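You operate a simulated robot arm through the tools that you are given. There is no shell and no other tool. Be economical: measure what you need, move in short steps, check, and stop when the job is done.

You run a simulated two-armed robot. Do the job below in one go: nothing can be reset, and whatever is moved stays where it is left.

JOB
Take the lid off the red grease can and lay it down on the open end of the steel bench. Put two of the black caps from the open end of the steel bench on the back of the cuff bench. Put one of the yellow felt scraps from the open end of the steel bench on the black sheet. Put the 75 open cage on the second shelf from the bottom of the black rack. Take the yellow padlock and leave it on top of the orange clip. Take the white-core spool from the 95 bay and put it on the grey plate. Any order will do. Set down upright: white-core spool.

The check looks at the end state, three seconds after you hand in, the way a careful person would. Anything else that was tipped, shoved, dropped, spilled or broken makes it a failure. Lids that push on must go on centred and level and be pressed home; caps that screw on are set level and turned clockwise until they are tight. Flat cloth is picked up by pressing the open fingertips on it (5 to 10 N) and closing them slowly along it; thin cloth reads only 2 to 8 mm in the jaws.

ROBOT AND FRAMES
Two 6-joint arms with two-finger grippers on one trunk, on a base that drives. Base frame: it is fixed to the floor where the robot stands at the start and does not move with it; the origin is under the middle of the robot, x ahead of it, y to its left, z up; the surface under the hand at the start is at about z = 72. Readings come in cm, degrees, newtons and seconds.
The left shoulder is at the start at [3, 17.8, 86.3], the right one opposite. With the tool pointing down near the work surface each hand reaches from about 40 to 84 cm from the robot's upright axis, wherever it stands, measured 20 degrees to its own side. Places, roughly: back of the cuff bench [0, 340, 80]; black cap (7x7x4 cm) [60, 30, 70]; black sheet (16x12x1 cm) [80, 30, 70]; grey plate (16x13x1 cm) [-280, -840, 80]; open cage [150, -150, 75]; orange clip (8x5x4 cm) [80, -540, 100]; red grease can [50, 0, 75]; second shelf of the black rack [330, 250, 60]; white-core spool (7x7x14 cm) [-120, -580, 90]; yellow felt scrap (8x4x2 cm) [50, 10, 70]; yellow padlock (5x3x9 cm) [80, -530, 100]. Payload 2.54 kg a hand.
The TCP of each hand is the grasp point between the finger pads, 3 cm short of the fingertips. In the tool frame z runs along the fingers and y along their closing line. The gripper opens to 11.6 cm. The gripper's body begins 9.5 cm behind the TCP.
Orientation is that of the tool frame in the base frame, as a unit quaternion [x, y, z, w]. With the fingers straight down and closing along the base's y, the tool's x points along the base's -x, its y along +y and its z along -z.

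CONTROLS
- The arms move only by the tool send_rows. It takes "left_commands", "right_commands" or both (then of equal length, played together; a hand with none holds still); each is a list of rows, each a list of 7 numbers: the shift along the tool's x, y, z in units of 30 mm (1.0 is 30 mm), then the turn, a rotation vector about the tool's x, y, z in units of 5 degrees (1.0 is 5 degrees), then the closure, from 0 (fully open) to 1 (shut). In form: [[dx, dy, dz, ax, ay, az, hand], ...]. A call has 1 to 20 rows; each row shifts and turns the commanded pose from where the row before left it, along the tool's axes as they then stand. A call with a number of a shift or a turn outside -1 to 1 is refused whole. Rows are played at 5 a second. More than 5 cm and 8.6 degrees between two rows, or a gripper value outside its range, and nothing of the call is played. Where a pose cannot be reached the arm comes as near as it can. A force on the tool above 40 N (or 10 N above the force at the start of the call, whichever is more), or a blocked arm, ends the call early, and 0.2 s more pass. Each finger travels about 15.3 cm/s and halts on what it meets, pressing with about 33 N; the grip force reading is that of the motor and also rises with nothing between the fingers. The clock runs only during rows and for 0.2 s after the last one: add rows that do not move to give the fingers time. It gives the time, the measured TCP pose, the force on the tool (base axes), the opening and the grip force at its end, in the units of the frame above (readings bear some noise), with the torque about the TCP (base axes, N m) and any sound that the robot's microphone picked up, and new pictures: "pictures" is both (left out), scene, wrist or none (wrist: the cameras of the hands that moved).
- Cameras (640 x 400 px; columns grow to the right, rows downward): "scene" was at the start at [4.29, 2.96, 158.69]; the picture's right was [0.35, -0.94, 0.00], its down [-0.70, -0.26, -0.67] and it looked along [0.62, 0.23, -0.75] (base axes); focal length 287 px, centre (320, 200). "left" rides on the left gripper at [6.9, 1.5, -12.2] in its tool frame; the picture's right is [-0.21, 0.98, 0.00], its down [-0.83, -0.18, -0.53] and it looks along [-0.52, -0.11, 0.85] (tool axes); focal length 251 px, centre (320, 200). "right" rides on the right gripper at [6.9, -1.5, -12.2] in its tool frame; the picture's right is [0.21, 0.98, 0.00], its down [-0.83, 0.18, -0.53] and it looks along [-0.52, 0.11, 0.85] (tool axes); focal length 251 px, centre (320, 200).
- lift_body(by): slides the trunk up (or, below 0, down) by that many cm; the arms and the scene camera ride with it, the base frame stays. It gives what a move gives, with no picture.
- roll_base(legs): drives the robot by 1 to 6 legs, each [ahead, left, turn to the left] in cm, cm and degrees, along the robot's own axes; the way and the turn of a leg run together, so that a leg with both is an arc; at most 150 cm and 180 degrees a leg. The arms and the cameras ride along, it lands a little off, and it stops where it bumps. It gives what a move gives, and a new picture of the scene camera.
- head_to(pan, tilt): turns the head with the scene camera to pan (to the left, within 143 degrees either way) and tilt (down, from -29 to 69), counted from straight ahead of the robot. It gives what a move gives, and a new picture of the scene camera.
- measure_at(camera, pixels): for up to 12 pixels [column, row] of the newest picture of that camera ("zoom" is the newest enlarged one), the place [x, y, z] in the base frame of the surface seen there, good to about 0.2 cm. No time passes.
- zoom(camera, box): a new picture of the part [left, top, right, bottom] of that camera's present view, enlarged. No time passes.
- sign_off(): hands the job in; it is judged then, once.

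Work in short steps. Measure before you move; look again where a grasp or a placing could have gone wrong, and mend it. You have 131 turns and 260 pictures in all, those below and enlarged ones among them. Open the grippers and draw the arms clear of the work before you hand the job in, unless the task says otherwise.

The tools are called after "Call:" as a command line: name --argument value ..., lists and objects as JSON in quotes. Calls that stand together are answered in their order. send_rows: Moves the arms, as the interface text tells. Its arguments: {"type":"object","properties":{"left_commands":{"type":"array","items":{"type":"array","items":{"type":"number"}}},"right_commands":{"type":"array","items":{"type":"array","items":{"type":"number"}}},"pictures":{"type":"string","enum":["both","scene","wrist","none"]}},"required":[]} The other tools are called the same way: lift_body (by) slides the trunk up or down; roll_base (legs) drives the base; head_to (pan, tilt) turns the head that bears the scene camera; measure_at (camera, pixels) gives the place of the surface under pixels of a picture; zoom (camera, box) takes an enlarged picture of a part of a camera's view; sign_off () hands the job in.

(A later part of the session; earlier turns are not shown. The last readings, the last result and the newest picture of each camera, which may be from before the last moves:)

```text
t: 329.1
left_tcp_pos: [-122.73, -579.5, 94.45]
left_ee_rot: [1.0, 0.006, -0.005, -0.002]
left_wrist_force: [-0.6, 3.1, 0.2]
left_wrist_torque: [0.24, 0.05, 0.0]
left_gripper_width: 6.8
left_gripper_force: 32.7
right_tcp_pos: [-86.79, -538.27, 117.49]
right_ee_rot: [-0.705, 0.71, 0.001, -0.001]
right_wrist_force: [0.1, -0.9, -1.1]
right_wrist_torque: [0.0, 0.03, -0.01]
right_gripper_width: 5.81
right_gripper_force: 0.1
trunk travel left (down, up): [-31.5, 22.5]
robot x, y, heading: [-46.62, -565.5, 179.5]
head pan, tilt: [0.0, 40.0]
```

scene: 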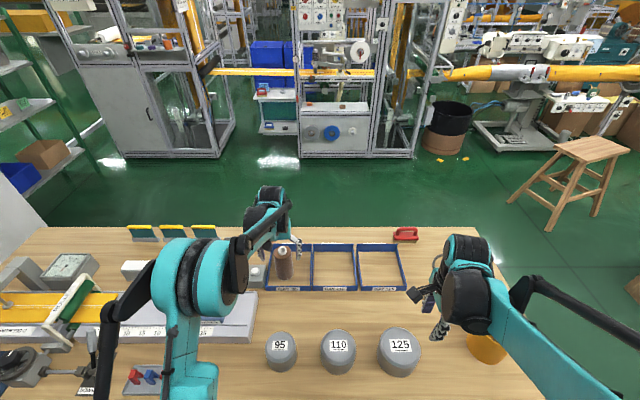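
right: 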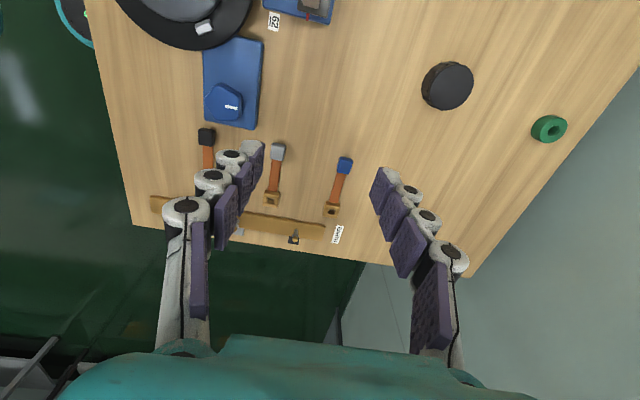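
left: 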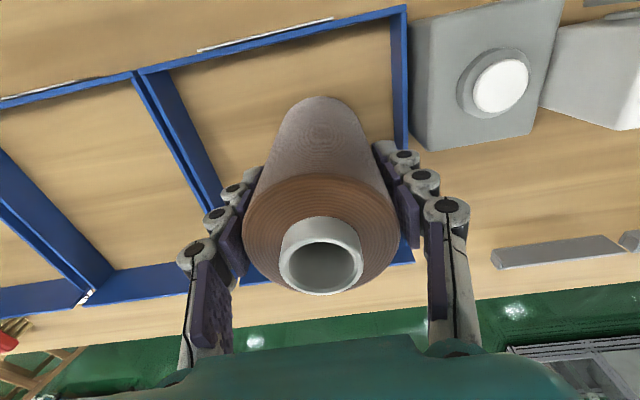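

Held (6.8 cm). Lift, back off into the lane, face -y and look toward the plate's area.

Call:
send_rows --left_commands '[[0, 0, -0.5, 0, 0, 0, 1], [0, 0, -1, 0, 0, 0, 1], [0, 0, -1, 0, 0, 0, 1], [0, 0, -1, 0, 0, 0, 1], [0, 0, -1, 0, 0, 0, 1], [0, 0, -0.5, 0, 0, 0, 1], [1, 0, 0, 0, 0, 0, 1], [1, 0, 0, 0, 0, 0, 1], [1, 0, 0, 0, 0, 0, 1], [1, 0, 0, 0, 0, 0, 1], [1, 0, 0, 0, 0, 0, 1], [1, 0, 0, 0, 0, 0, 1]]' --pictures "wrist"

Call:
roll_base --legs '[[-24, 0, 0], [0, 0, 90], [50, 0, 0]]'

Call:
head_to --pan -40 --tilt 15

```text
t: 331.7
left_tcp_pos: [-104.63, -579.37, 109.39]
left_ee_rot: [1.0, 0.006, -0.006, -0.001]
left_wrist_force: [-0.1, 0.3, -3.5]
left_wrist_torque: [-0.05, -0.01, 0.0]
left_gripper_width: 6.8
left_gripper_force: 33.2
right_tcp_pos: [-86.49, -538.27, 117.4]
right_ee_rot: [-0.705, 0.709, 0.001, 0.0]
right_wrist_force: [0.7, -0.4, 0.6]
right_wrist_torque: [0.03, 0.0, 0.02]
right_gripper_width: 5.82
right_gripper_force: 0.1
trunk travel left (down, up): [-31.5, 22.5]
robot x, y, heading: [-47.09, -565.78, 179.7]
head pan, tilt: [0.0, 40.0]
```

left: 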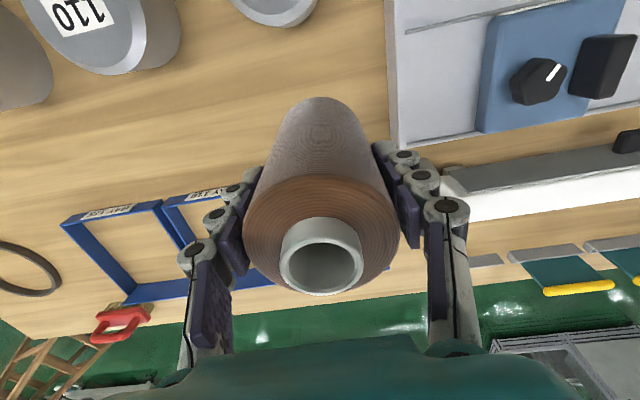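

```text
t: 339.9
left_tcp_pos: [-6.93, -673.13, 109.34]
left_ee_rot: [0.694, 0.72, -0.005, 0.002]
left_wrist_force: [0.4, -0.2, -3.6]
left_wrist_torque: [0.02, -0.01, -0.01]
left_gripper_width: 6.79
left_gripper_force: 32.7
right_tcp_pos: [-48.5, -655.98, 117.54]
right_ee_rot: [1.0, 0.008, -0.001, 0.001]
right_wrist_force: [-0.8, -0.1, 0.5]
right_wrist_torque: [0.03, 0.02, 0.01]
right_gripper_width: 5.79
right_gripper_force: 0.0
trunk travel left (down, up): [-31.5, 22.5]
robot x, y, heading: [-21.96, -615.65, -88.6]
head pan, tilt: [0.0, 40.0]
```

scene: 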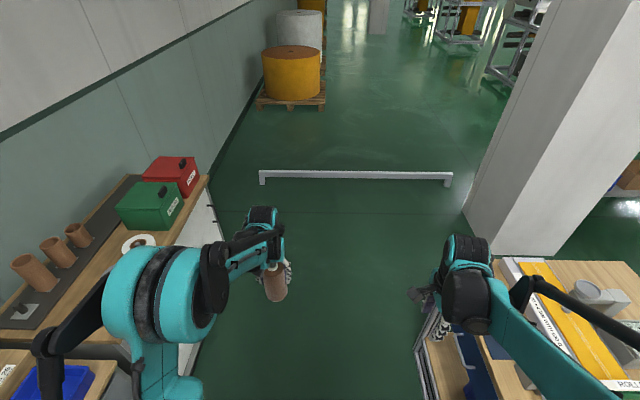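

```text
t: 341.0
left_tcp_pos: [-7.01, -673.07, 109.4]
left_ee_rot: [0.695, 0.719, -0.005, 0.003]
left_wrist_force: [0.1, 0.8, -2.4]
left_wrist_torque: [0.06, 0.01, 0.0]
left_gripper_width: 6.77
left_gripper_force: 32.9
right_tcp_pos: [-48.52, -655.94, 117.44]
right_ee_rot: [1.0, 0.008, 0.0, 0.002]
right_wrist_force: [-0.6, 0.9, -0.1]
right_wrist_torque: [0.01, 0.0, 0.0]
right_gripper_width: 5.8
right_gripper_force: 0.0
trunk travel left (down, up): [-31.5, 22.5]
robot x, y, heading: [-22.15, -615.41, -89.2]
head pan, tilt: [-40.0, 15.0]
```

scene: 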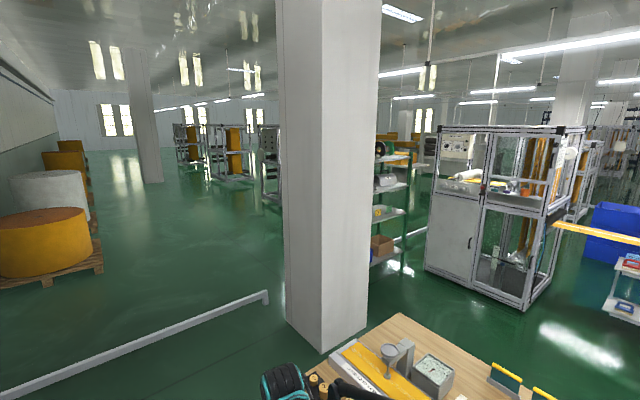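

Measure the barrier, pillar, and green rack behind it (385,200).

Call:
measure_at --camera "scene" --pixels '[[265, 302], [30, 392], [320, 350], [365, 325], [285, 320], [385, 222], [385, 190], [400, 265], [390, 248], [425, 265], [525, 305], [375, 262]]'

Call:
zoom --camera "scene" --box '[350, 110, 480, 290]'

```text
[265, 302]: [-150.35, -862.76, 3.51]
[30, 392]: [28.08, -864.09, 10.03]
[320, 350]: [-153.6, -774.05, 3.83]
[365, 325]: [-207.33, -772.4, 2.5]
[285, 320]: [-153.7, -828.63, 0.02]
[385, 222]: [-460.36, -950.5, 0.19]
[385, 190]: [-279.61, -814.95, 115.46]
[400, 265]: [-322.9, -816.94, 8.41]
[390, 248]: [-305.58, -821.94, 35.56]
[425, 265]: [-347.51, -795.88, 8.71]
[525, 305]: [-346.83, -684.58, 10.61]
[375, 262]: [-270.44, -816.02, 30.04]
```

```text
2.22 times, centred on (415, 200) of scene
```

zoom: 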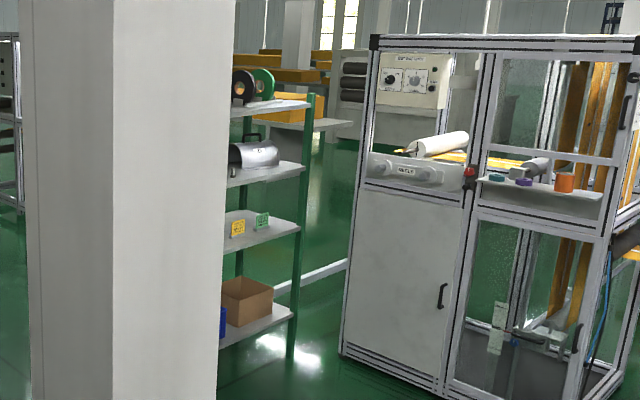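

The rack with the plate is behind the pillar, best reached from its +y side around the cart. Route: back to y≈-440, face -x, go to x≈-245, then turn to -y.

Call:
roll_base --legs '[[-90, 0, 0], [-85, 0, 0], [0, 0, -91], [112, 0, 0], [111, 0, 0]]'

Call:
head_to --pan 60 --tilt 20

```text
t: 364.4
left_tcp_pos: [-306.71, -452.97, 109.39]
left_ee_rot: [1.0, 0.013, -0.005, -0.001]
left_wrist_force: [-0.4, 0.5, -3.0]
left_wrist_torque: [0.01, -0.01, 0.0]
left_gripper_width: 6.76
left_gripper_force: 32.2
right_tcp_pos: [-289.18, -411.58, 117.52]
right_ee_rot: [0.709, -0.705, 0.0, 0.0]
right_wrist_force: [0.1, 0.6, -0.2]
right_wrist_torque: [-0.01, 0.03, -0.04]
right_gripper_width: 5.8
right_gripper_force: 0.1
trunk travel left (down, up): [-31.5, 22.5]
robot x, y, heading: [-248.78, -438.32, -179.7]
head pan, tilt: [-40.0, 15.0]
```

scene: 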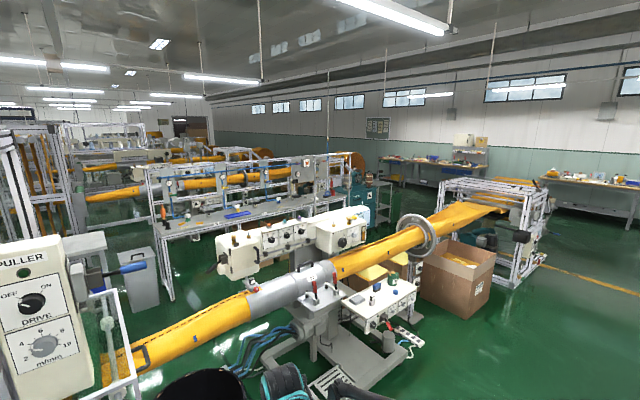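

```text
t: 366.2
left_tcp_pos: [-306.81, -453.05, 109.37]
left_ee_rot: [1.0, 0.013, -0.005, -0.001]
left_wrist_force: [0.0, 0.0, -3.7]
left_wrist_torque: [0.02, -0.02, 0.01]
left_gripper_width: 6.77
left_gripper_force: 32.7
right_tcp_pos: [-289.17, -411.56, 117.58]
right_ee_rot: [0.709, -0.705, 0.0, 0.0]
right_wrist_force: [1.1, -0.7, -0.5]
right_wrist_torque: [-0.01, -0.01, -0.02]
right_gripper_width: 5.78
right_gripper_force: 0.0
trunk travel left (down, up): [-31.5, 22.5]
robot x, y, heading: [-248.99, -438.36, -179.6]
head pan, tilt: [60.0, 20.0]
```

scene: 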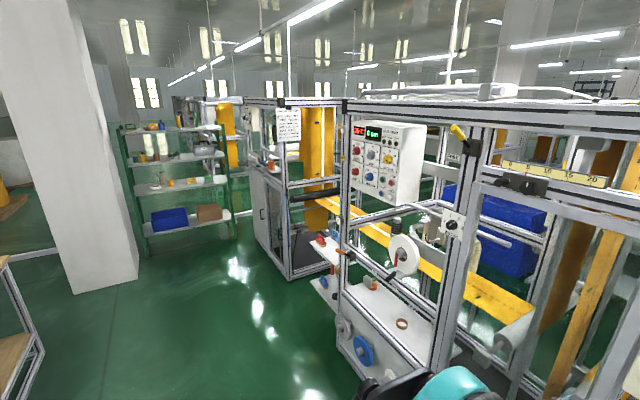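

The green rack is at (180,180) ahead to the left. Measure machine edges near my path and the rack.

Call:
measure_at --camera "scene" --pixels '[[345, 200], [340, 330], [290, 275], [285, 150], [475, 180], [140, 255], [235, 235], [180, 190], [180, 225], [180, 160], [330, 245], [350, 350]]'

Call:
zoom --camera "scene" --box '[110, 110, 250, 260]'

```text
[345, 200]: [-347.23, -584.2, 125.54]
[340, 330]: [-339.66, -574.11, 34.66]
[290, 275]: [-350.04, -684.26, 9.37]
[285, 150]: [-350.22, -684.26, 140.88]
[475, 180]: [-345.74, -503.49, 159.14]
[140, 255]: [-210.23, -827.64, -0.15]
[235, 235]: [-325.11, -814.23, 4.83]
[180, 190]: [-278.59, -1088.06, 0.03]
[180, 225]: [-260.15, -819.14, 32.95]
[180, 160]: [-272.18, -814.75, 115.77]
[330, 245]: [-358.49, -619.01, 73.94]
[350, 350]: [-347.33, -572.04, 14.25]
```

```text
2.67 times, centred on (180, 185) of scene
```

zoom: 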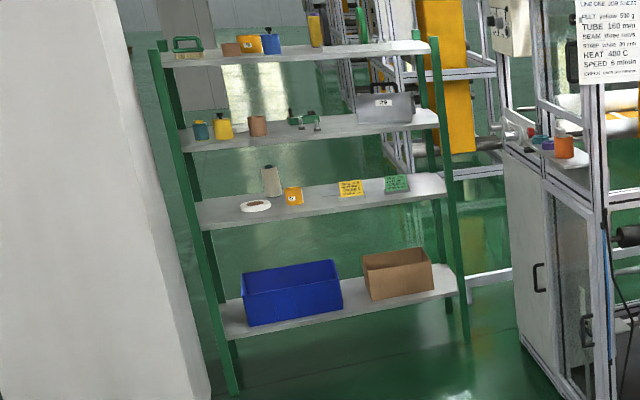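

Shelf 2 of the green rack (z≈73, next shelf 116) is too low for a vertical hand with this high grip. I'll set the spool down on the cart's free edge and regrasp it with a forward-tilted hand. Turn to face the cart from this side.

Call:
roll_base --legs '[[0, 0, 180], [25, -45, 0], [0, -45, 0]]'

Call:
head_to --pan 0 --tilt 40

```text
t: 378.9
left_tcp_pos: [-165.72, -513.82, 109.25]
left_ee_rot: [-0.019, 1.0, -0.001, 0.006]
left_wrist_force: [0.1, -1.1, -3.0]
left_wrist_torque: [0.03, 0.06, -0.02]
left_gripper_width: 6.78
left_gripper_force: 33.4
right_tcp_pos: [-182.94, -555.44, 117.47]
right_ee_rot: [0.701, 0.713, 0.001, 0.001]
right_wrist_force: [-0.5, 0.7, 0.6]
right_wrist_torque: [0.02, -0.03, 0.04]
right_gripper_width: 5.8
right_gripper_force: 0.0
trunk travel left (down, up): [-31.5, 22.5]
robot x, y, heading: [-223.47, -528.91, 0.9]
head pan, tilt: [60.0, 20.0]
```

scene: 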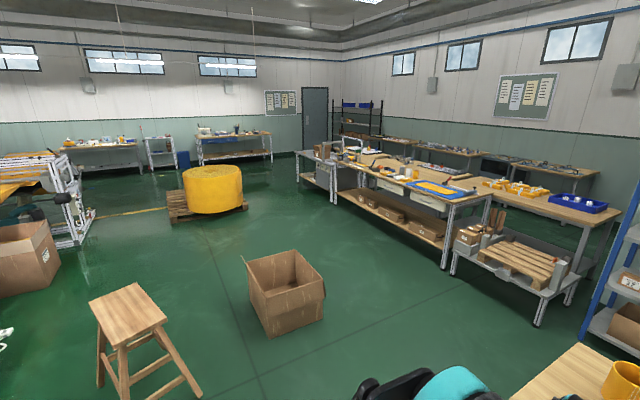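

```text
t: 380.2
left_tcp_pos: [-165.82, -513.78, 109.39]
left_ee_rot: [-0.018, 1.0, -0.001, 0.005]
left_wrist_force: [-0.2, 0.6, -2.2]
left_wrist_torque: [0.0, 0.06, 0.01]
left_gripper_width: 6.75
left_gripper_force: 33.4
right_tcp_pos: [-183.01, -555.47, 117.42]
right_ee_rot: [0.701, 0.713, 0.0, 0.001]
right_wrist_force: [0.8, -0.5, 0.0]
right_wrist_torque: [-0.01, 0.04, 0.02]
right_gripper_width: 5.82
right_gripper_force: 0.0
trunk travel left (down, up): [-31.5, 22.5]
robot x, y, heading: [-222.95, -529.21, 0.7]
head pan, tilt: [0.0, 40.0]
```

scene: 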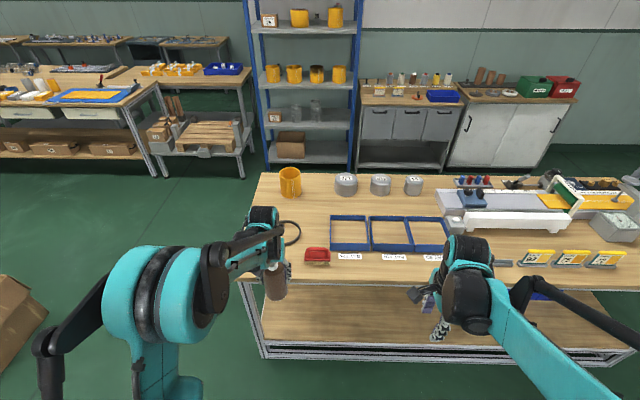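

Measure candidate free area near the cart's near-left edge, around (275,262).

Call:
measure_at --camera "scene" --pixels '[[300, 275], [255, 265], [306, 262], [318, 250], [290, 243], [300, 225], [345, 275], [345, 257], [420, 275], [256, 230], [310, 200], [330, 247]]'

Call:
zoom --camera "scene" --box '[220, 160, 480, 310]'

```text
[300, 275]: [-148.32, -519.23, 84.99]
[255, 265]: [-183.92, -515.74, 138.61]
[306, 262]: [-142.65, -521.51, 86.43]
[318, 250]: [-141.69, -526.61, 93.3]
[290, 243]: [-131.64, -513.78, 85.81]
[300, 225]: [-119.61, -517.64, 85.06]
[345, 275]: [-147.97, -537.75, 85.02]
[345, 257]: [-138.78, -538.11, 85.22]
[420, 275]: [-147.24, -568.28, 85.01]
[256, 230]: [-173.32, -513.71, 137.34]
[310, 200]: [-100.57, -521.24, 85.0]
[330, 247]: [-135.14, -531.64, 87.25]
```

```text
2.46 times, centred on (350, 235) of scene
```

zoom: 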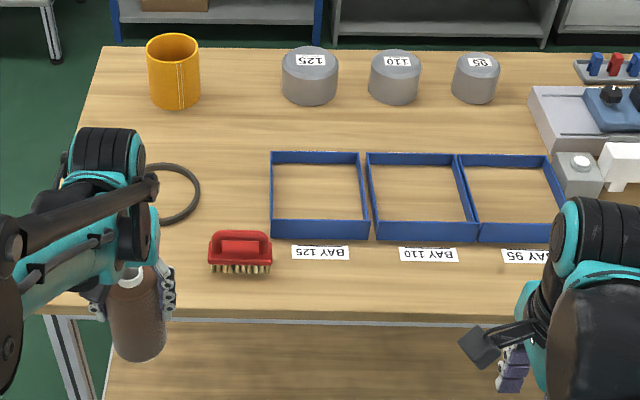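

Free spot: (-141.5,-507), left of the brush, near the edge (x≈-149). Drive ahead 15, left 7, then extend 9 and lower the spool.

Call:
roll_base --legs '[[15, 7, -0.7]]'

Call:
send_rows --left_commands '[[-1, 0, 0, 0, 0, 0, 1], [-1, 0, 0.2, 0, 0, 0, 1], [-1, 0, 0.6, 0, 0, 0, 1], [0, 0, 1, 0, 0, 0, 1], [0, 0, 1, 0, 0, 0, 1], [0, 0, 1, 0, 0, 0, 1], [0, 0, 0.8, 0, 0, 0, 1], [0, 0, 0, 0, 0, 0, 1]]' --pictures "both"

```text
t: 381.6
left_tcp_pos: [-150.55, -507.06, 109.39]
left_ee_rot: [-0.014, 1.0, -0.002, 0.004]
left_wrist_force: [0.4, 0.0, -3.0]
left_wrist_torque: [-0.01, 0.05, -0.02]
left_gripper_width: 6.79
left_gripper_force: 33.4
right_tcp_pos: [-167.95, -548.54, 117.55]
right_ee_rot: [0.703, 0.711, 0.0, 0.001]
right_wrist_force: [0.0, -0.6, 0.7]
right_wrist_torque: [-0.01, 0.04, 0.02]
right_gripper_width: 5.81
right_gripper_force: 0.0
trunk travel left (down, up): [-31.5, 22.5]
robot x, y, heading: [-208.09, -521.75, 0.7]
head pan, tilt: [0.0, 40.0]
```

scene: 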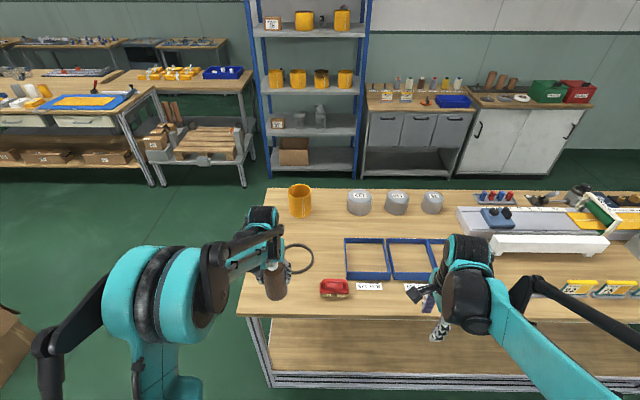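

```text
t: 383.4
left_tcp_pos: [-141.51, -506.79, 95.68]
left_ee_rot: [-0.014, 1.0, -0.002, 0.006]
left_wrist_force: [0.1, -0.2, -3.2]
left_wrist_torque: [0.02, 0.05, 0.01]
left_gripper_width: 6.78
left_gripper_force: 33.2
right_tcp_pos: [-168.06, -548.56, 117.47]
right_ee_rot: [0.704, 0.71, 0.001, 0.002]
right_wrist_force: [0.1, -0.3, -0.2]
right_wrist_torque: [0.04, 0.01, -0.02]
right_gripper_width: 5.78
right_gripper_force: 0.0
trunk travel left (down, up): [-31.5, 22.5]
robot x, y, heading: [-207.97, -521.98, 0.7]
head pan, tilt: [0.0, 40.0]
```

scene: 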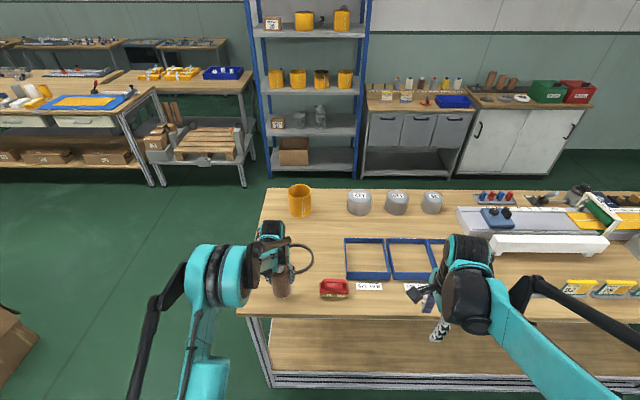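
left: 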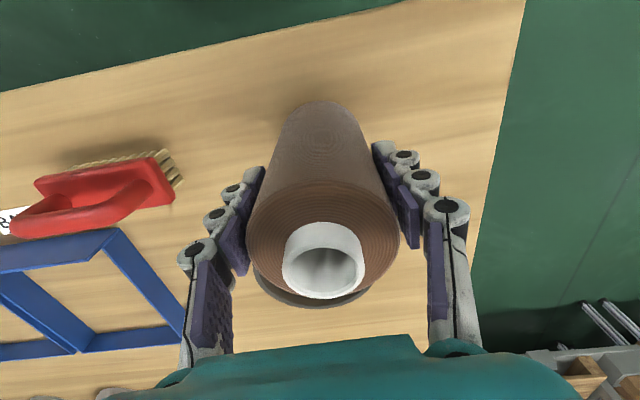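

The base is clear of ring and brush. Creep down to contact.

Call:
send_rows --left_commands '[[0, 0, 0.2, 0, 0, 0, 1], [0, 0, 0.12, 0, 0, 0, 1], [0, 0, 0.06, 0, 0, 0, 1], [0, 0, 0.06, 0, 0, 0, 1], [0, 0, 0.0, 0, 0, 0, 1]]' --pictures "none"

```text
t: 384.6
left_tcp_pos: [-141.48, -506.9, 94.61]
left_ee_rot: [-0.015, 1.0, -0.002, 0.007]
left_wrist_force: [13.9, 3.6, 36.2]
left_wrist_torque: [0.25, -0.33, -0.07]
left_gripper_width: 6.81
left_gripper_force: 33.0
right_tcp_pos: [-168.23, -548.6, 117.53]
right_ee_rot: [0.704, 0.71, 0.002, 0.002]
right_wrist_force: [-0.3, 0.0, -0.5]
right_wrist_torque: [0.0, 0.0, 0.02]
right_gripper_width: 5.81
right_gripper_force: 0.1
trunk travel left (down, up): [-31.5, 22.5]
robot x, y, heading: [-208.37, -521.71, 0.6]
head pan, tilt: [0.0, 40.0]
```

Contact. Relieve, open, rise, retreat, and start tilting forward.

Call:
send_rows --left_commands '[[0, 0, -0.06, 0, 0, 0, 1], [0, 0, 0, 0, 0, 0, 0.4], [0, 0, 0, 0, 0, 0, 0.3], [0, 0, 0, 0, 0, 0, 0.2], [0, 0, -0.7, 0, 0, 0, 0.2], [0, 0, -1, 0, 0, 0, 0.2], [0, 0, -1, 0, 0, 0, 0.2], [0, 0, -1, 0, 0, 0, 0.2], [0, 0, -0.5, 0, 0, 0, 0.2], [1, 0, 0, 0, 0, 0, 0.2], [1, 0, 0, 0, 0, 0, 0.2], [1, 0, 0, 0, 0, 0, 0.2], [1, 0, 0, 0, 0, 0, 0.2], [1, 0, 0, 0, 0, 0, 0.2], [0, 0, 0, 0, -1, 0, 0.2], [0, 0, 0, 0, -1, 0, 0.2], [0, 0, 0, 0, -1, 0, 0.2], [0, 0, 0, 0, -1, 0, 0.2], [0, 0, 0, 0, -1, 0, 0.2], [0, 0, 0, 0, -1, 0, 0.2]]' --pictures "both"

```text
t: 388.9
left_tcp_pos: [-156.5, -507.42, 107.04]
left_ee_rot: [-0.014, 0.964, 0.002, 0.264]
left_wrist_force: [-0.1, -0.5, -0.1]
left_wrist_torque: [-0.03, 0.0, 0.0]
left_gripper_width: 9.3
left_gripper_force: 0.0
right_tcp_pos: [-168.07, -548.54, 117.51]
right_ee_rot: [0.704, 0.71, 0.0, 0.001]
right_wrist_force: [-0.2, 0.1, 0.1]
right_wrist_torque: [-0.03, -0.03, -0.02]
right_gripper_width: 5.8
right_gripper_force: 0.1
trunk travel left (down, up): [-31.5, 22.5]
robot x, y, heading: [-208.87, -521.74, 0.6]
head pan, tilt: [0.0, 40.0]
```

scene: 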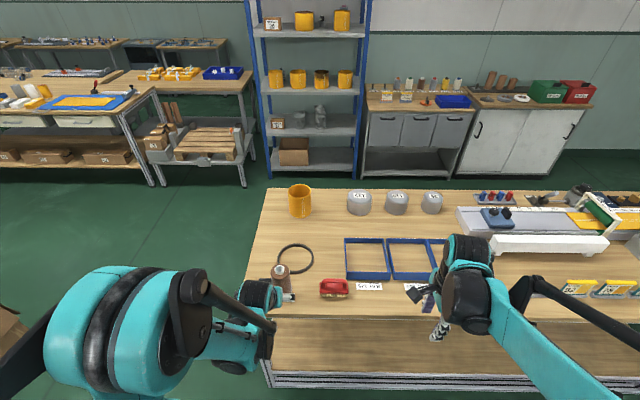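
left: 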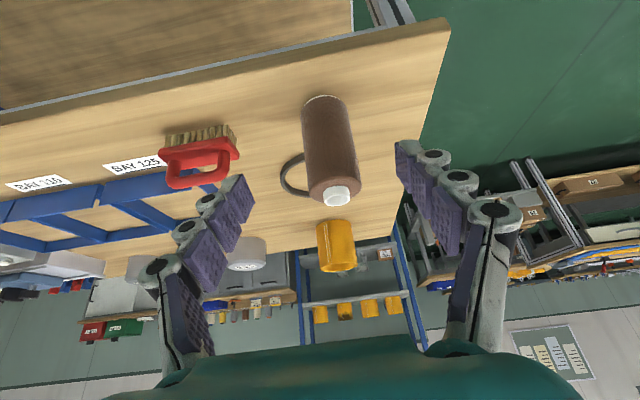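

The spool stands upright on the cart. Back the base 12 cm for arm room, and finish the tilt to 60°.

Call:
roll_base --legs '[[-14, 0, 0]]'

Call:
send_rows --left_commands '[[0, 0, 0, 0, -1, 0, 0.2], [0, 0, 0, 0, -1, 0, 0.2], [0, 0, 0, 0, -1, 0, 0.2], [0, 0, 0, 0, -1, 0, 0.2], [0, 0, 0, 0, -1, 0, 0.2], [0, 0, 0, 0, -1, 0, 0.2], [0, 0, 0, 0, 0, 0, 0.2]]' --pictures "wrist"

```text
t: 390.2
left_tcp_pos: [-170.71, -507.31, 107.17]
left_ee_rot: [-0.015, 0.964, 0.003, 0.264]
left_wrist_force: [-0.2, -0.3, -0.7]
left_wrist_torque: [-0.01, -0.01, 0.02]
left_gripper_width: 9.29
left_gripper_force: 0.1
right_tcp_pos: [-182.26, -548.66, 117.51]
right_ee_rot: [0.703, 0.711, 0.002, 0.002]
right_wrist_force: [-0.4, -0.6, 0.9]
right_wrist_torque: [-0.03, -0.04, 0.01]
right_gripper_width: 5.79
right_gripper_force: 0.0
trunk travel left (down, up): [-31.5, 22.5]
robot x, y, heading: [-222.3, -522.04, 0.5]
head pan, tilt: [0.0, 40.0]
```

scene: 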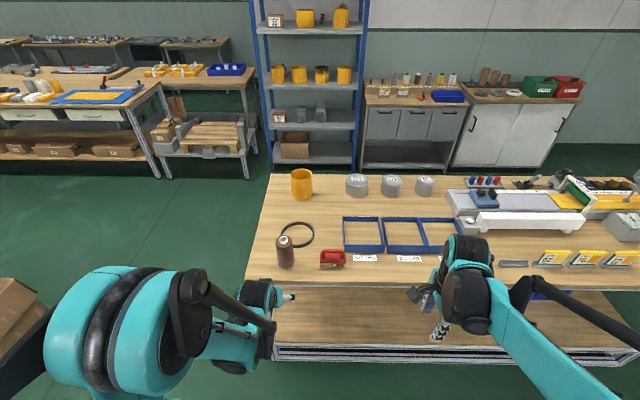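

```text
t: 391.8
left_tcp_pos: [-166.78, -507.93, 115.25]
left_ee_rot: [-0.014, 0.864, 0.007, 0.504]
left_wrist_force: [-1.2, 0.2, -0.2]
left_wrist_torque: [0.0, -0.01, 0.01]
left_gripper_width: 9.27
left_gripper_force: 0.1
left hand out of reach, approached as far as the arm can: row 2, 3, 4, 5, 6
right_tcp_pos: [-182.08, -548.62, 117.4]
right_ee_rot: [0.703, 0.711, 0.001, 0.001]
right_wrist_force: [-0.4, 0.6, 0.0]
right_wrist_torque: [0.02, -0.01, -0.04]
right_gripper_width: 5.76
right_gripper_force: 0.0
trunk travel left (down, up): [-31.5, 22.5]
robot x, y, heading: [-222.32, -522.35, 0.5]
head pan, tilt: [0.0, 40.0]
```

left: 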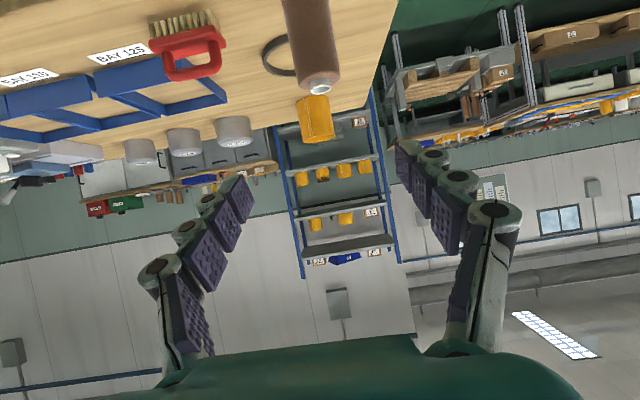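

Tilt is 60°. Lower the trunk 23.5 cm so the hand comes in at z≈91.7, and verify the spool's position.

Call:
lift_body --by -23.5

Call:
zoom --camera "left" --box '[200, 0, 480, 180]'

Call:
measure_at --camera "zoom" --pixels '[[250, 60], [270, 150], [230, 120], [310, 120], [270, 100]]'

```text
t: 394.2
left_tcp_pos: [-166.8, -507.85, 91.78]
left_ee_rot: [-0.013, 0.864, 0.006, 0.504]
left_wrist_force: [0.0, -0.3, 0.9]
left_wrist_torque: [-0.04, 0.0, -0.04]
left_gripper_width: 9.29
left_gripper_force: 0.0
right_tcp_pos: [-182.14, -548.6, 94.02]
right_ee_rot: [0.704, 0.711, 0.001, 0.0]
right_wrist_force: [-0.5, -0.1, -0.6]
right_wrist_torque: [0.04, 0.05, 0.0]
right_gripper_width: 5.82
right_gripper_force: 0.1
trunk travel left (down, up): [-8.0, 46.0]
robot x, y, heading: [-222.4, -521.87, 0.4]
head pan, tilt: [0.0, 40.0]
```

```text
2.22 times, centred on (340, 90) of left
```

zoom: 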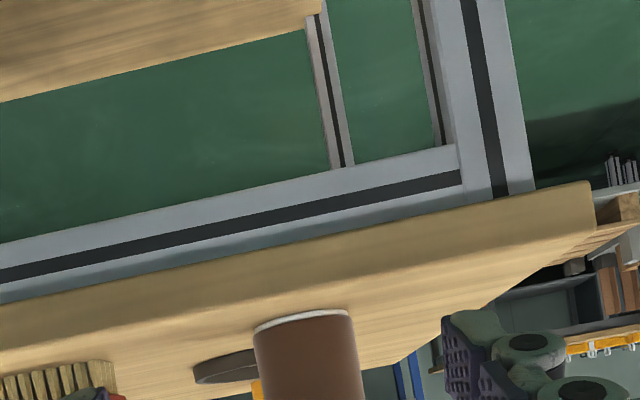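

```text
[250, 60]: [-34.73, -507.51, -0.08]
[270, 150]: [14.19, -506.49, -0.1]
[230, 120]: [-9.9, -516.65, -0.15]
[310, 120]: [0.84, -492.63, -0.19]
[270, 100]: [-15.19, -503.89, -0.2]
```

Call:
measure_at --camera "zoom" --pixels '[[305, 350], [262, 350], [352, 350], [310, 390], [300, 322], [100, 375]]'

Call:
measure_at --camera "scene" --pixels '[[285, 250], [285, 268]]'

```text
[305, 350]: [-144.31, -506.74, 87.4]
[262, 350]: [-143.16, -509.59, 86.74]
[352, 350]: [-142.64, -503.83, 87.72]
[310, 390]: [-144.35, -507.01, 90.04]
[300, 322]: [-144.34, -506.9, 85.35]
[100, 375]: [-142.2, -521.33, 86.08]
```

```text
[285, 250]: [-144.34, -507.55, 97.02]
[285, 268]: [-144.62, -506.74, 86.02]
```

Spool axis (-141.1,-506.8). Advance 25.6 cm level and 1 cm in y, then close.

Call:
send_rows --left_commands '[[-0.52, 0.09, 0.928, 0, 0, 0, 0.2], [-0.52, 0.09, 0.928, 0, 0, 0, 0.2], [-0.52, 0.09, 0.928, 0, 0, 0, 0.2], [-0.52, 0.09, 0.928, 0, 0, 0, 0.2], [-0.52, 0, 0.928, 0, 0, 0, 0.2], [0, 0, 0, 0, 0, 0, 0.2]]' --pictures "both"

```text
t: 395.6
left_tcp_pos: [-151.03, -506.34, 91.67]
left_ee_rot: [-0.013, 0.864, 0.006, 0.503]
left_wrist_force: [0.5, 0.7, -0.1]
left_wrist_torque: [0.07, 0.01, 0.02]
left_gripper_width: 9.27
left_gripper_force: 0.0
right_tcp_pos: [-182.1, -548.59, 94.13]
right_ee_rot: [0.703, 0.711, 0.001, 0.002]
right_wrist_force: [0.9, 0.4, -0.3]
right_wrist_torque: [-0.04, -0.04, 0.01]
right_gripper_width: 5.8
right_gripper_force: 0.0
trunk travel left (down, up): [-8.0, 46.0]
robot x, y, heading: [-222.4, -521.87, 0.8]
head pan, tilt: [0.0, 40.0]
```

scene: 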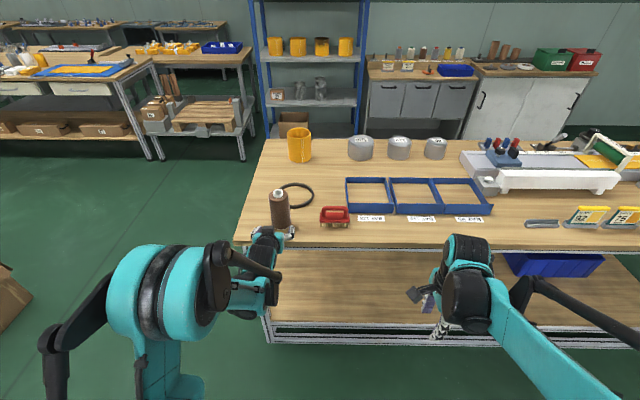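
left: 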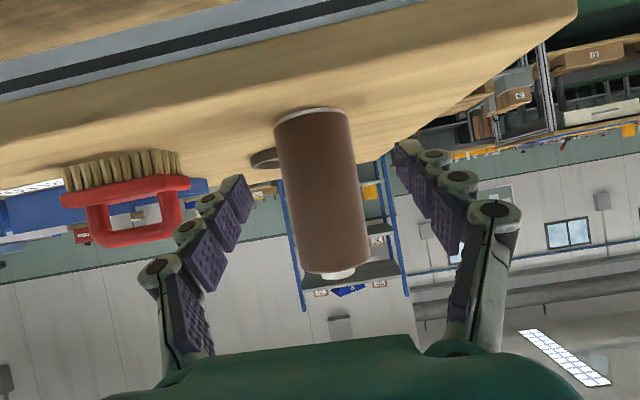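

Well aligned (spool at (320,190) between fingers). Advance 9.7 cm more and close.

Call:
send_rows --left_commands '[[-0.4, -0.07, 0.71, 0, 0, 0, 0.2], [-0.4, -0.07, 0.71, 0, 0, 0, 0.2], [-0.4, 0, 0.71, 0, 0, 0, 0.2], [-0.4, 0, 0.71, 0, 0, 0, 0.2], [0, 0, 0, 0, 0, 0, 0.3], [0, 0, 0, 0, 0, 0, 0.4], [0, 0, 0, 0, 0, 0, 1], [0, 0, 0, 0, 0, 0, 1], [0, 0, 0, 0, 0, 0, 1]]' --pictures "both"

```text
t: 397.6
left_tcp_pos: [-141.34, -506.49, 91.69]
left_ee_rot: [-0.014, 0.864, 0.006, 0.503]
left_wrist_force: [1.0, -3.5, 2.7]
left_wrist_torque: [-0.41, -0.13, 0.04]
left_gripper_width: 6.7
left_gripper_force: 33.2
right_tcp_pos: [-182.08, -548.75, 94.04]
right_ee_rot: [0.704, 0.711, 0.001, 0.001]
right_wrist_force: [0.8, -0.9, 0.3]
right_wrist_torque: [0.01, -0.03, 0.0]
right_gripper_width: 5.79
right_gripper_force: 0.1
trunk travel left (down, up): [-8.0, 46.0]
robot x, y, heading: [-222.37, -522.37, 0.8]
head pan, tilt: [0.0, 40.0]
```

scene: 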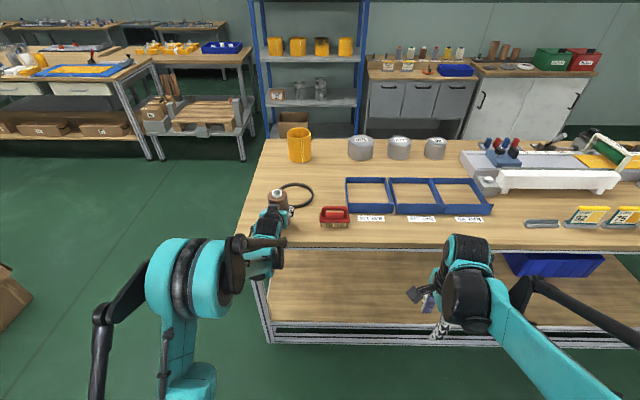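
left: 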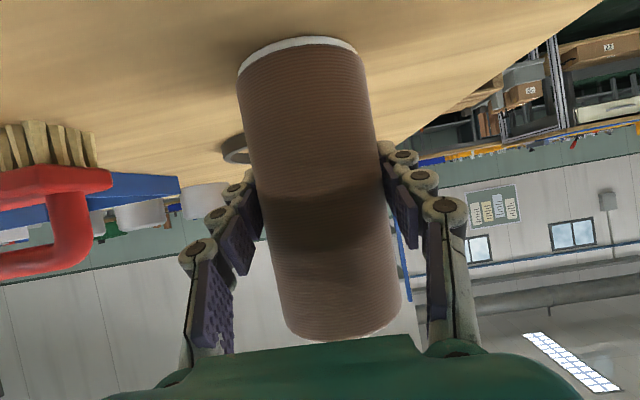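

Held (6.7 cm, bottom 6.65 below TCP). Lift 8 cm with the trunk, back off, turn to -y and drive toward the green rack.

Call:
lift_body --by 8

Call:
roll_base --legs '[[-27, 0, 0], [0, 0, -90.8], [95, 0, 0], [95, 0, 0]]'

Call:
head_to --pan 0 --tilt 30

```text
t: 398.8
left_tcp_pos: [-141.33, -506.45, 99.73]
left_ee_rot: [-0.014, 0.864, 0.007, 0.503]
left_wrist_force: [0.7, -0.2, -2.2]
left_wrist_torque: [-0.02, 0.01, -0.01]
left_gripper_width: 6.68
left_gripper_force: 33.4
right_tcp_pos: [-182.02, -548.71, 101.93]
right_ee_rot: [0.704, 0.71, 0.001, 0.0]
right_wrist_force: [0.2, 0.6, 0.0]
right_wrist_torque: [0.0, 0.02, 0.01]
right_gripper_width: 5.8
right_gripper_force: 0.1
trunk travel left (down, up): [-16.0, 38.0]
robot x, y, heading: [-222.67, -521.91, 0.6]
head pan, tilt: [0.0, 40.0]
```

```text
t: 413.8
left_tcp_pos: [-240.83, -795.79, 99.71]
left_ee_rot: [0.613, 0.609, -0.358, 0.353]
left_wrist_force: [0.6, -0.2, -3.5]
left_wrist_torque: [0.01, 0.01, 0.0]
left_gripper_width: 6.67
left_gripper_force: 32.9
right_tcp_pos: [-281.38, -753.33, 102.06]
right_ee_rot: [1.0, -0.014, 0.0, 0.001]
right_wrist_force: [-0.6, -1.1, 0.3]
right_wrist_torque: [0.01, 0.0, 0.0]
right_gripper_width: 5.79
right_gripper_force: 0.2
trunk travel left (down, up): [-16.0, 38.0]
robot x, y, heading: [-253.33, -714.34, -91.7]
head pan, tilt: [0.0, 40.0]
```

scene: 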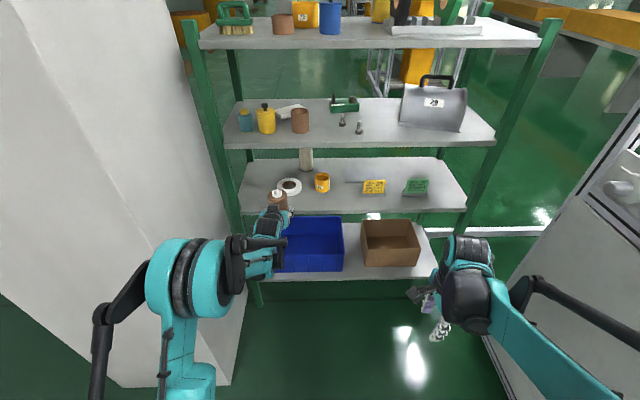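

```text
t: 414.5
left_tcp_pos: [-240.84, -795.64, 99.69]
left_ee_rot: [0.613, 0.609, -0.358, 0.354]
left_wrist_force: [0.5, 0.1, -2.9]
left_wrist_torque: [0.04, -0.01, 0.01]
left_gripper_width: 6.72
left_gripper_force: 32.9
right_tcp_pos: [-281.34, -753.24, 101.95]
right_ee_rot: [1.0, -0.014, 0.0, 0.002]
right_wrist_force: [-0.4, 0.6, 0.6]
right_wrist_torque: [-0.03, 0.01, -0.02]
right_gripper_width: 5.79
right_gripper_force: 0.0
trunk travel left (down, up): [-16.0, 38.0]
robot x, y, heading: [-252.82, -714.22, -91.8]
head pan, tilt: [0.0, 30.0]
```

scene: 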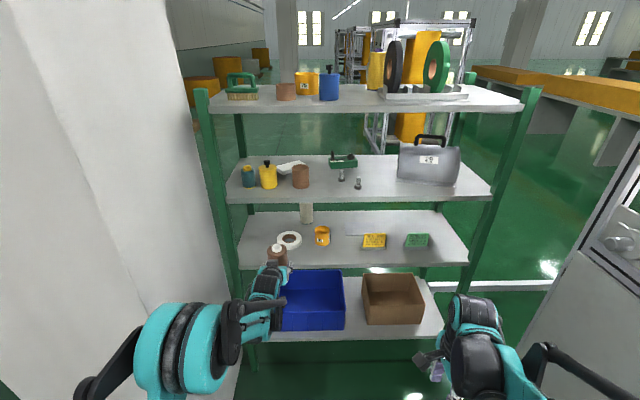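

Near the rack now. Zoom on shelf 2 to find the grey plate, and measure.

Call:
zoom --camera "scene" --box '[225, 190, 485, 290]'

Call:
measure_at --camera "scene" --pixels '[[350, 267], [350, 250], [350, 225], [365, 235], [322, 240], [375, 240], [289, 240], [306, 215], [350, 202], [350, 198], [416, 240], [245, 235]]'

```text
2.46 times, centred on (355, 240) of scene
```

zoom: 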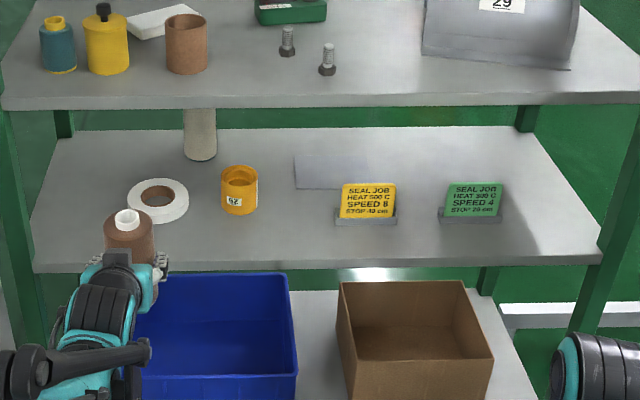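

```text
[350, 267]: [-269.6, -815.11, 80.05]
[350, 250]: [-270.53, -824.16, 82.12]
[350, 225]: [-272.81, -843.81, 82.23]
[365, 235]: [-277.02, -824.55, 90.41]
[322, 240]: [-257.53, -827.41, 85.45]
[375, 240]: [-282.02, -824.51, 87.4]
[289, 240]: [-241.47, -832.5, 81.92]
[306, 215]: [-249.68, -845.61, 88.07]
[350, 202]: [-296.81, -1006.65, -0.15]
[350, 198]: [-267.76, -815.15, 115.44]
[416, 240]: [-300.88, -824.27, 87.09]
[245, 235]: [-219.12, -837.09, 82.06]
```

Shelf 2 is z=82; the grey plate lies at zoom (330,170) behind the yellow card. Measure the plate.

Call:
measure_at --camera "zoom" --pixels '[[297, 157], [298, 185], [366, 156], [332, 186], [330, 170], [355, 170], [342, 195], [336, 218], [396, 216], [258, 200], [285, 170], [400, 165]]'

Call:
zoom --camera "scene" --box '[310, 205, 430, 270]'

```text
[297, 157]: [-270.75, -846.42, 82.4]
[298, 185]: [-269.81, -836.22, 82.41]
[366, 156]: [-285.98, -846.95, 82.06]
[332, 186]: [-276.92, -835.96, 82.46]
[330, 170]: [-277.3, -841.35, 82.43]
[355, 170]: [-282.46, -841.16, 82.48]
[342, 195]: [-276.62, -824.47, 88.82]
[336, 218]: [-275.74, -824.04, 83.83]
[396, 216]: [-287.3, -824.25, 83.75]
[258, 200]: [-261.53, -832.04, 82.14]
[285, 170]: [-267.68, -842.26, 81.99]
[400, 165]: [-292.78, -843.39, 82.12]
```

```text
5.33 times, centred on (370, 238) of scene
5 turns are left
```

zoom: 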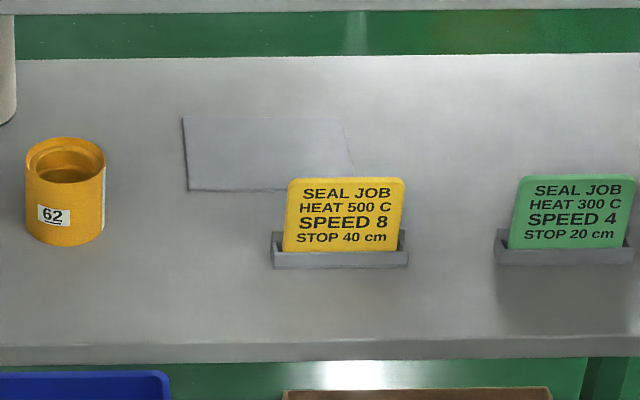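

Only a few turns are left, so I combine steps. Plate: x -270..-285.5, y -835.5..-847, top 82.45; card at x<-275.6. I lower the trunk so the spool's bottom is at 83.7, straighten the heading, strafe so the hand is at x≈-270.5 and drive 13 ahead.

Call:
lift_body --by -9.2

Call:
roll_base --legs '[[0, 0, 1.8], [0, -32.2, 0], [11, 0, 0]]'

Call:
zoom --camera "left" --box '[0, 0, 640, 400]'

Call:
measure_at --camera "scene" --pixels '[[320, 230], [300, 240], [340, 240]]'

```text
t: 415.8
left_tcp_pos: [-240.77, -795.65, 90.55]
left_ee_rot: [0.612, 0.609, -0.358, 0.355]
left_wrist_force: [0.8, 0.9, -2.5]
left_wrist_torque: [0.02, -0.03, 0.0]
left_gripper_width: 6.71
left_gripper_force: 33.4
right_tcp_pos: [-281.37, -753.19, 92.82]
right_ee_rot: [1.0, -0.013, -0.001, 0.002]
right_wrist_force: [-0.1, 0.0, 0.3]
right_wrist_torque: [0.0, 0.0, 0.0]
right_gripper_width: 5.8
right_gripper_force: 0.2
trunk travel left (down, up): [-6.8, 47.2]
robot x, y, heading: [-253.34, -714.23, -91.4]
head pan, tilt: [0.0, 30.0]
```

```text
t: 419.1
left_tcp_pos: [-270.31, -806.44, 90.36]
left_ee_rot: [0.603, 0.619, -0.353, 0.359]
left_wrist_force: [-0.2, -0.3, -4.6]
left_wrist_torque: [-0.03, -0.03, 0.02]
left_gripper_width: 6.71
left_gripper_force: 33.0
right_tcp_pos: [-312.29, -765.3, 92.79]
right_ee_rot: [1.0, 0.002, 0.0, 0.001]
right_wrist_force: [-0.2, 0.2, -1.1]
right_wrist_torque: [0.09, -0.02, 0.02]
right_gripper_width: 5.8
right_gripper_force: 0.0
trunk travel left (down, up): [-6.8, 47.2]
robot x, y, heading: [-285.19, -725.18, -89.7]
head pan, tilt: [0.0, 30.0]
```

scene: 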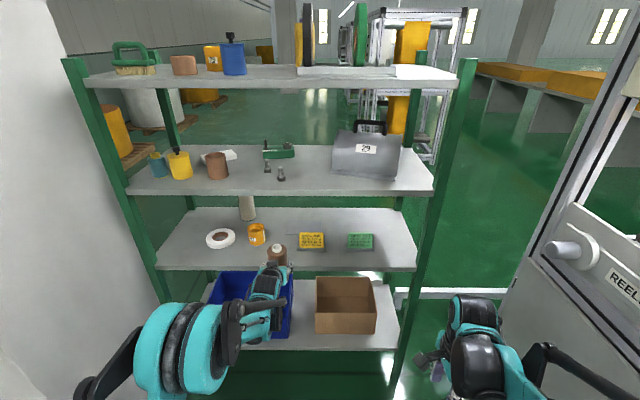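

```text
1.00 times, centred on (320, 200) of left (not enlarged: the box is as wide or as high as the picture)
```

zoom: 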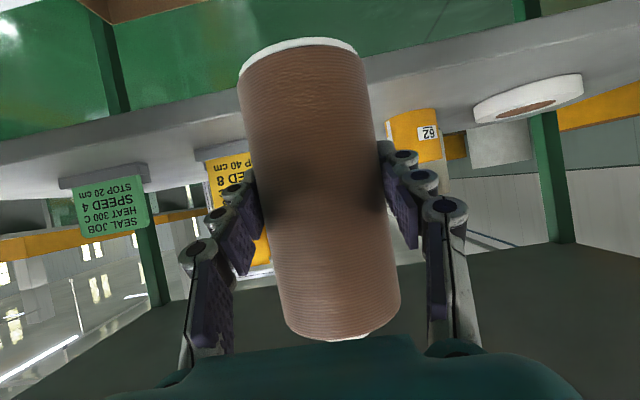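

```text
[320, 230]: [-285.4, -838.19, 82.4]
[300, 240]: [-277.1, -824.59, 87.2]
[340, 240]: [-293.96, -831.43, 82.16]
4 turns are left
```

Aligned at x -270.3 (card edge -275.6, cup edge -262). Drive 36 cm in.

Call:
roll_base --legs '[[36, 0, 0]]'

Call:
zoom --camera "left" --box '[0, 0, 640, 400]'

Call:
measure_at --camera "zoom" --pixels '[[200, 60], [215, 90], [230, 40], [300, 44], [320, 30], [300, 15], [180, 100]]'

```text
t: 421.4
left_tcp_pos: [-269.91, -842.08, 90.47]
left_ee_rot: [0.602, 0.621, -0.351, 0.36]
left_wrist_force: [-0.1, -1.0, -3.3]
left_wrist_torque: [0.01, 0.0, 0.01]
left_gripper_width: 6.68
left_gripper_force: 33.2
right_tcp_pos: [-311.91, -801.18, 92.8]
right_ee_rot: [1.0, 0.004, 0.0, 0.001]
right_wrist_force: [0.1, -0.3, -0.7]
right_wrist_torque: [0.03, 0.03, -0.01]
right_gripper_width: 5.81
right_gripper_force: 0.0
trunk travel left (down, up): [-6.8, 47.2]
robot x, y, heading: [-284.89, -760.72, -89.6]
head pan, tilt: [0.0, 30.0]
```

scene: 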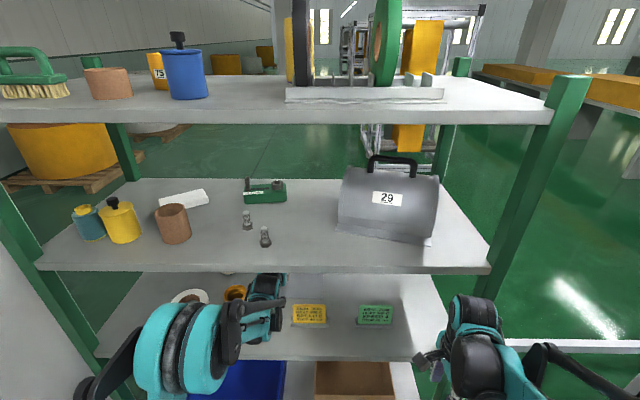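

```text
1.00 times, centred on (320, 200) of left (not enlarged: the box is as wide or as high as the picture)
```

zoom: 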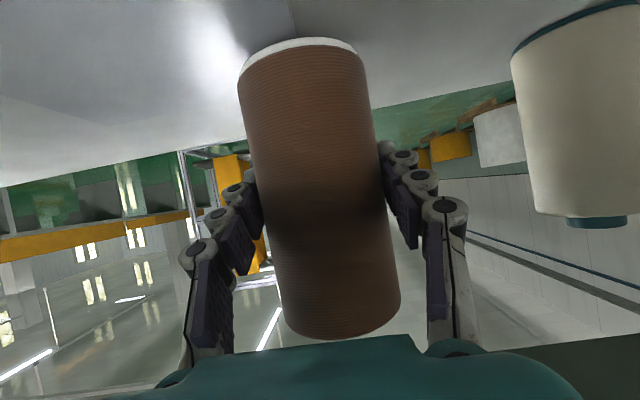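

```text
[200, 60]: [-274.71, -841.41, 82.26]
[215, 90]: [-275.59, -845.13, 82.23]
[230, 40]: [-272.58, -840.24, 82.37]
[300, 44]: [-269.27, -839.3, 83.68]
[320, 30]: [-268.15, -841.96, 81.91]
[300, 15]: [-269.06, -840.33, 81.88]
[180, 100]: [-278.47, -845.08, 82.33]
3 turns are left
```

Clear of everything. Shift 3.9 cm onto the plate and creep down to contact.

Call:
send_rows --left_commands '[[0, -0.65, 0, 0, 0, 0, 1], [0, -0.65, 0, 0, 0, 0, 1], [0, 0, 0, 0, 0, 0, 1], [0.145, 0, 0.082, 0, 0, 0, 1], [0.116, 0, 0.066, 0, 0, 0, 1], [0.058, 0, 0.033, 0, 0, 0, 1], [0.032, 0, 0.018, 0, 0, 0, 1], [0.032, 0, 0.018, 0, 0, 0, 1], [0.032, 0, 0.018, 0, 0, 0, 1], [0, 0, 0, 0, 0, 0, 1], [0, 0, 0, 0, 0, 0, 1]]' --pictures "both"

```text
t: 423.8
left_tcp_pos: [-273.81, -842.13, 89.19]
left_ee_rot: [0.601, 0.62, -0.352, 0.36]
left_wrist_force: [0.8, -3.8, 7.4]
left_wrist_torque: [-0.16, 0.28, 0.1]
left_gripper_width: 6.67
left_gripper_force: 33.3
right_tcp_pos: [-311.96, -801.14, 92.83]
right_ee_rot: [1.0, 0.004, -0.001, 0.001]
right_wrist_force: [-0.6, 0.1, -0.1]
right_wrist_torque: [-0.01, 0.02, 0.01]
right_gripper_width: 5.77
right_gripper_force: 0.0
trunk travel left (down, up): [-6.8, 47.2]
robot x, y, heading: [-285.49, -761.07, -89.5]
head pan, tilt: [0.0, 30.0]
2 turns are left
```

scene: 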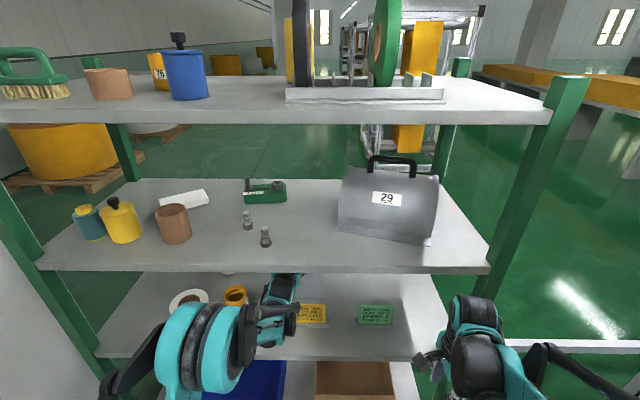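
left: 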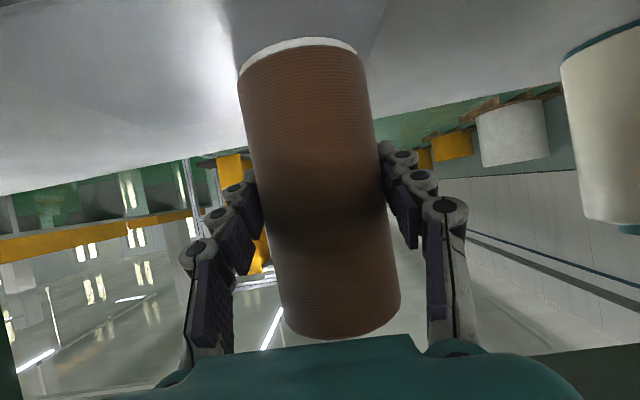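

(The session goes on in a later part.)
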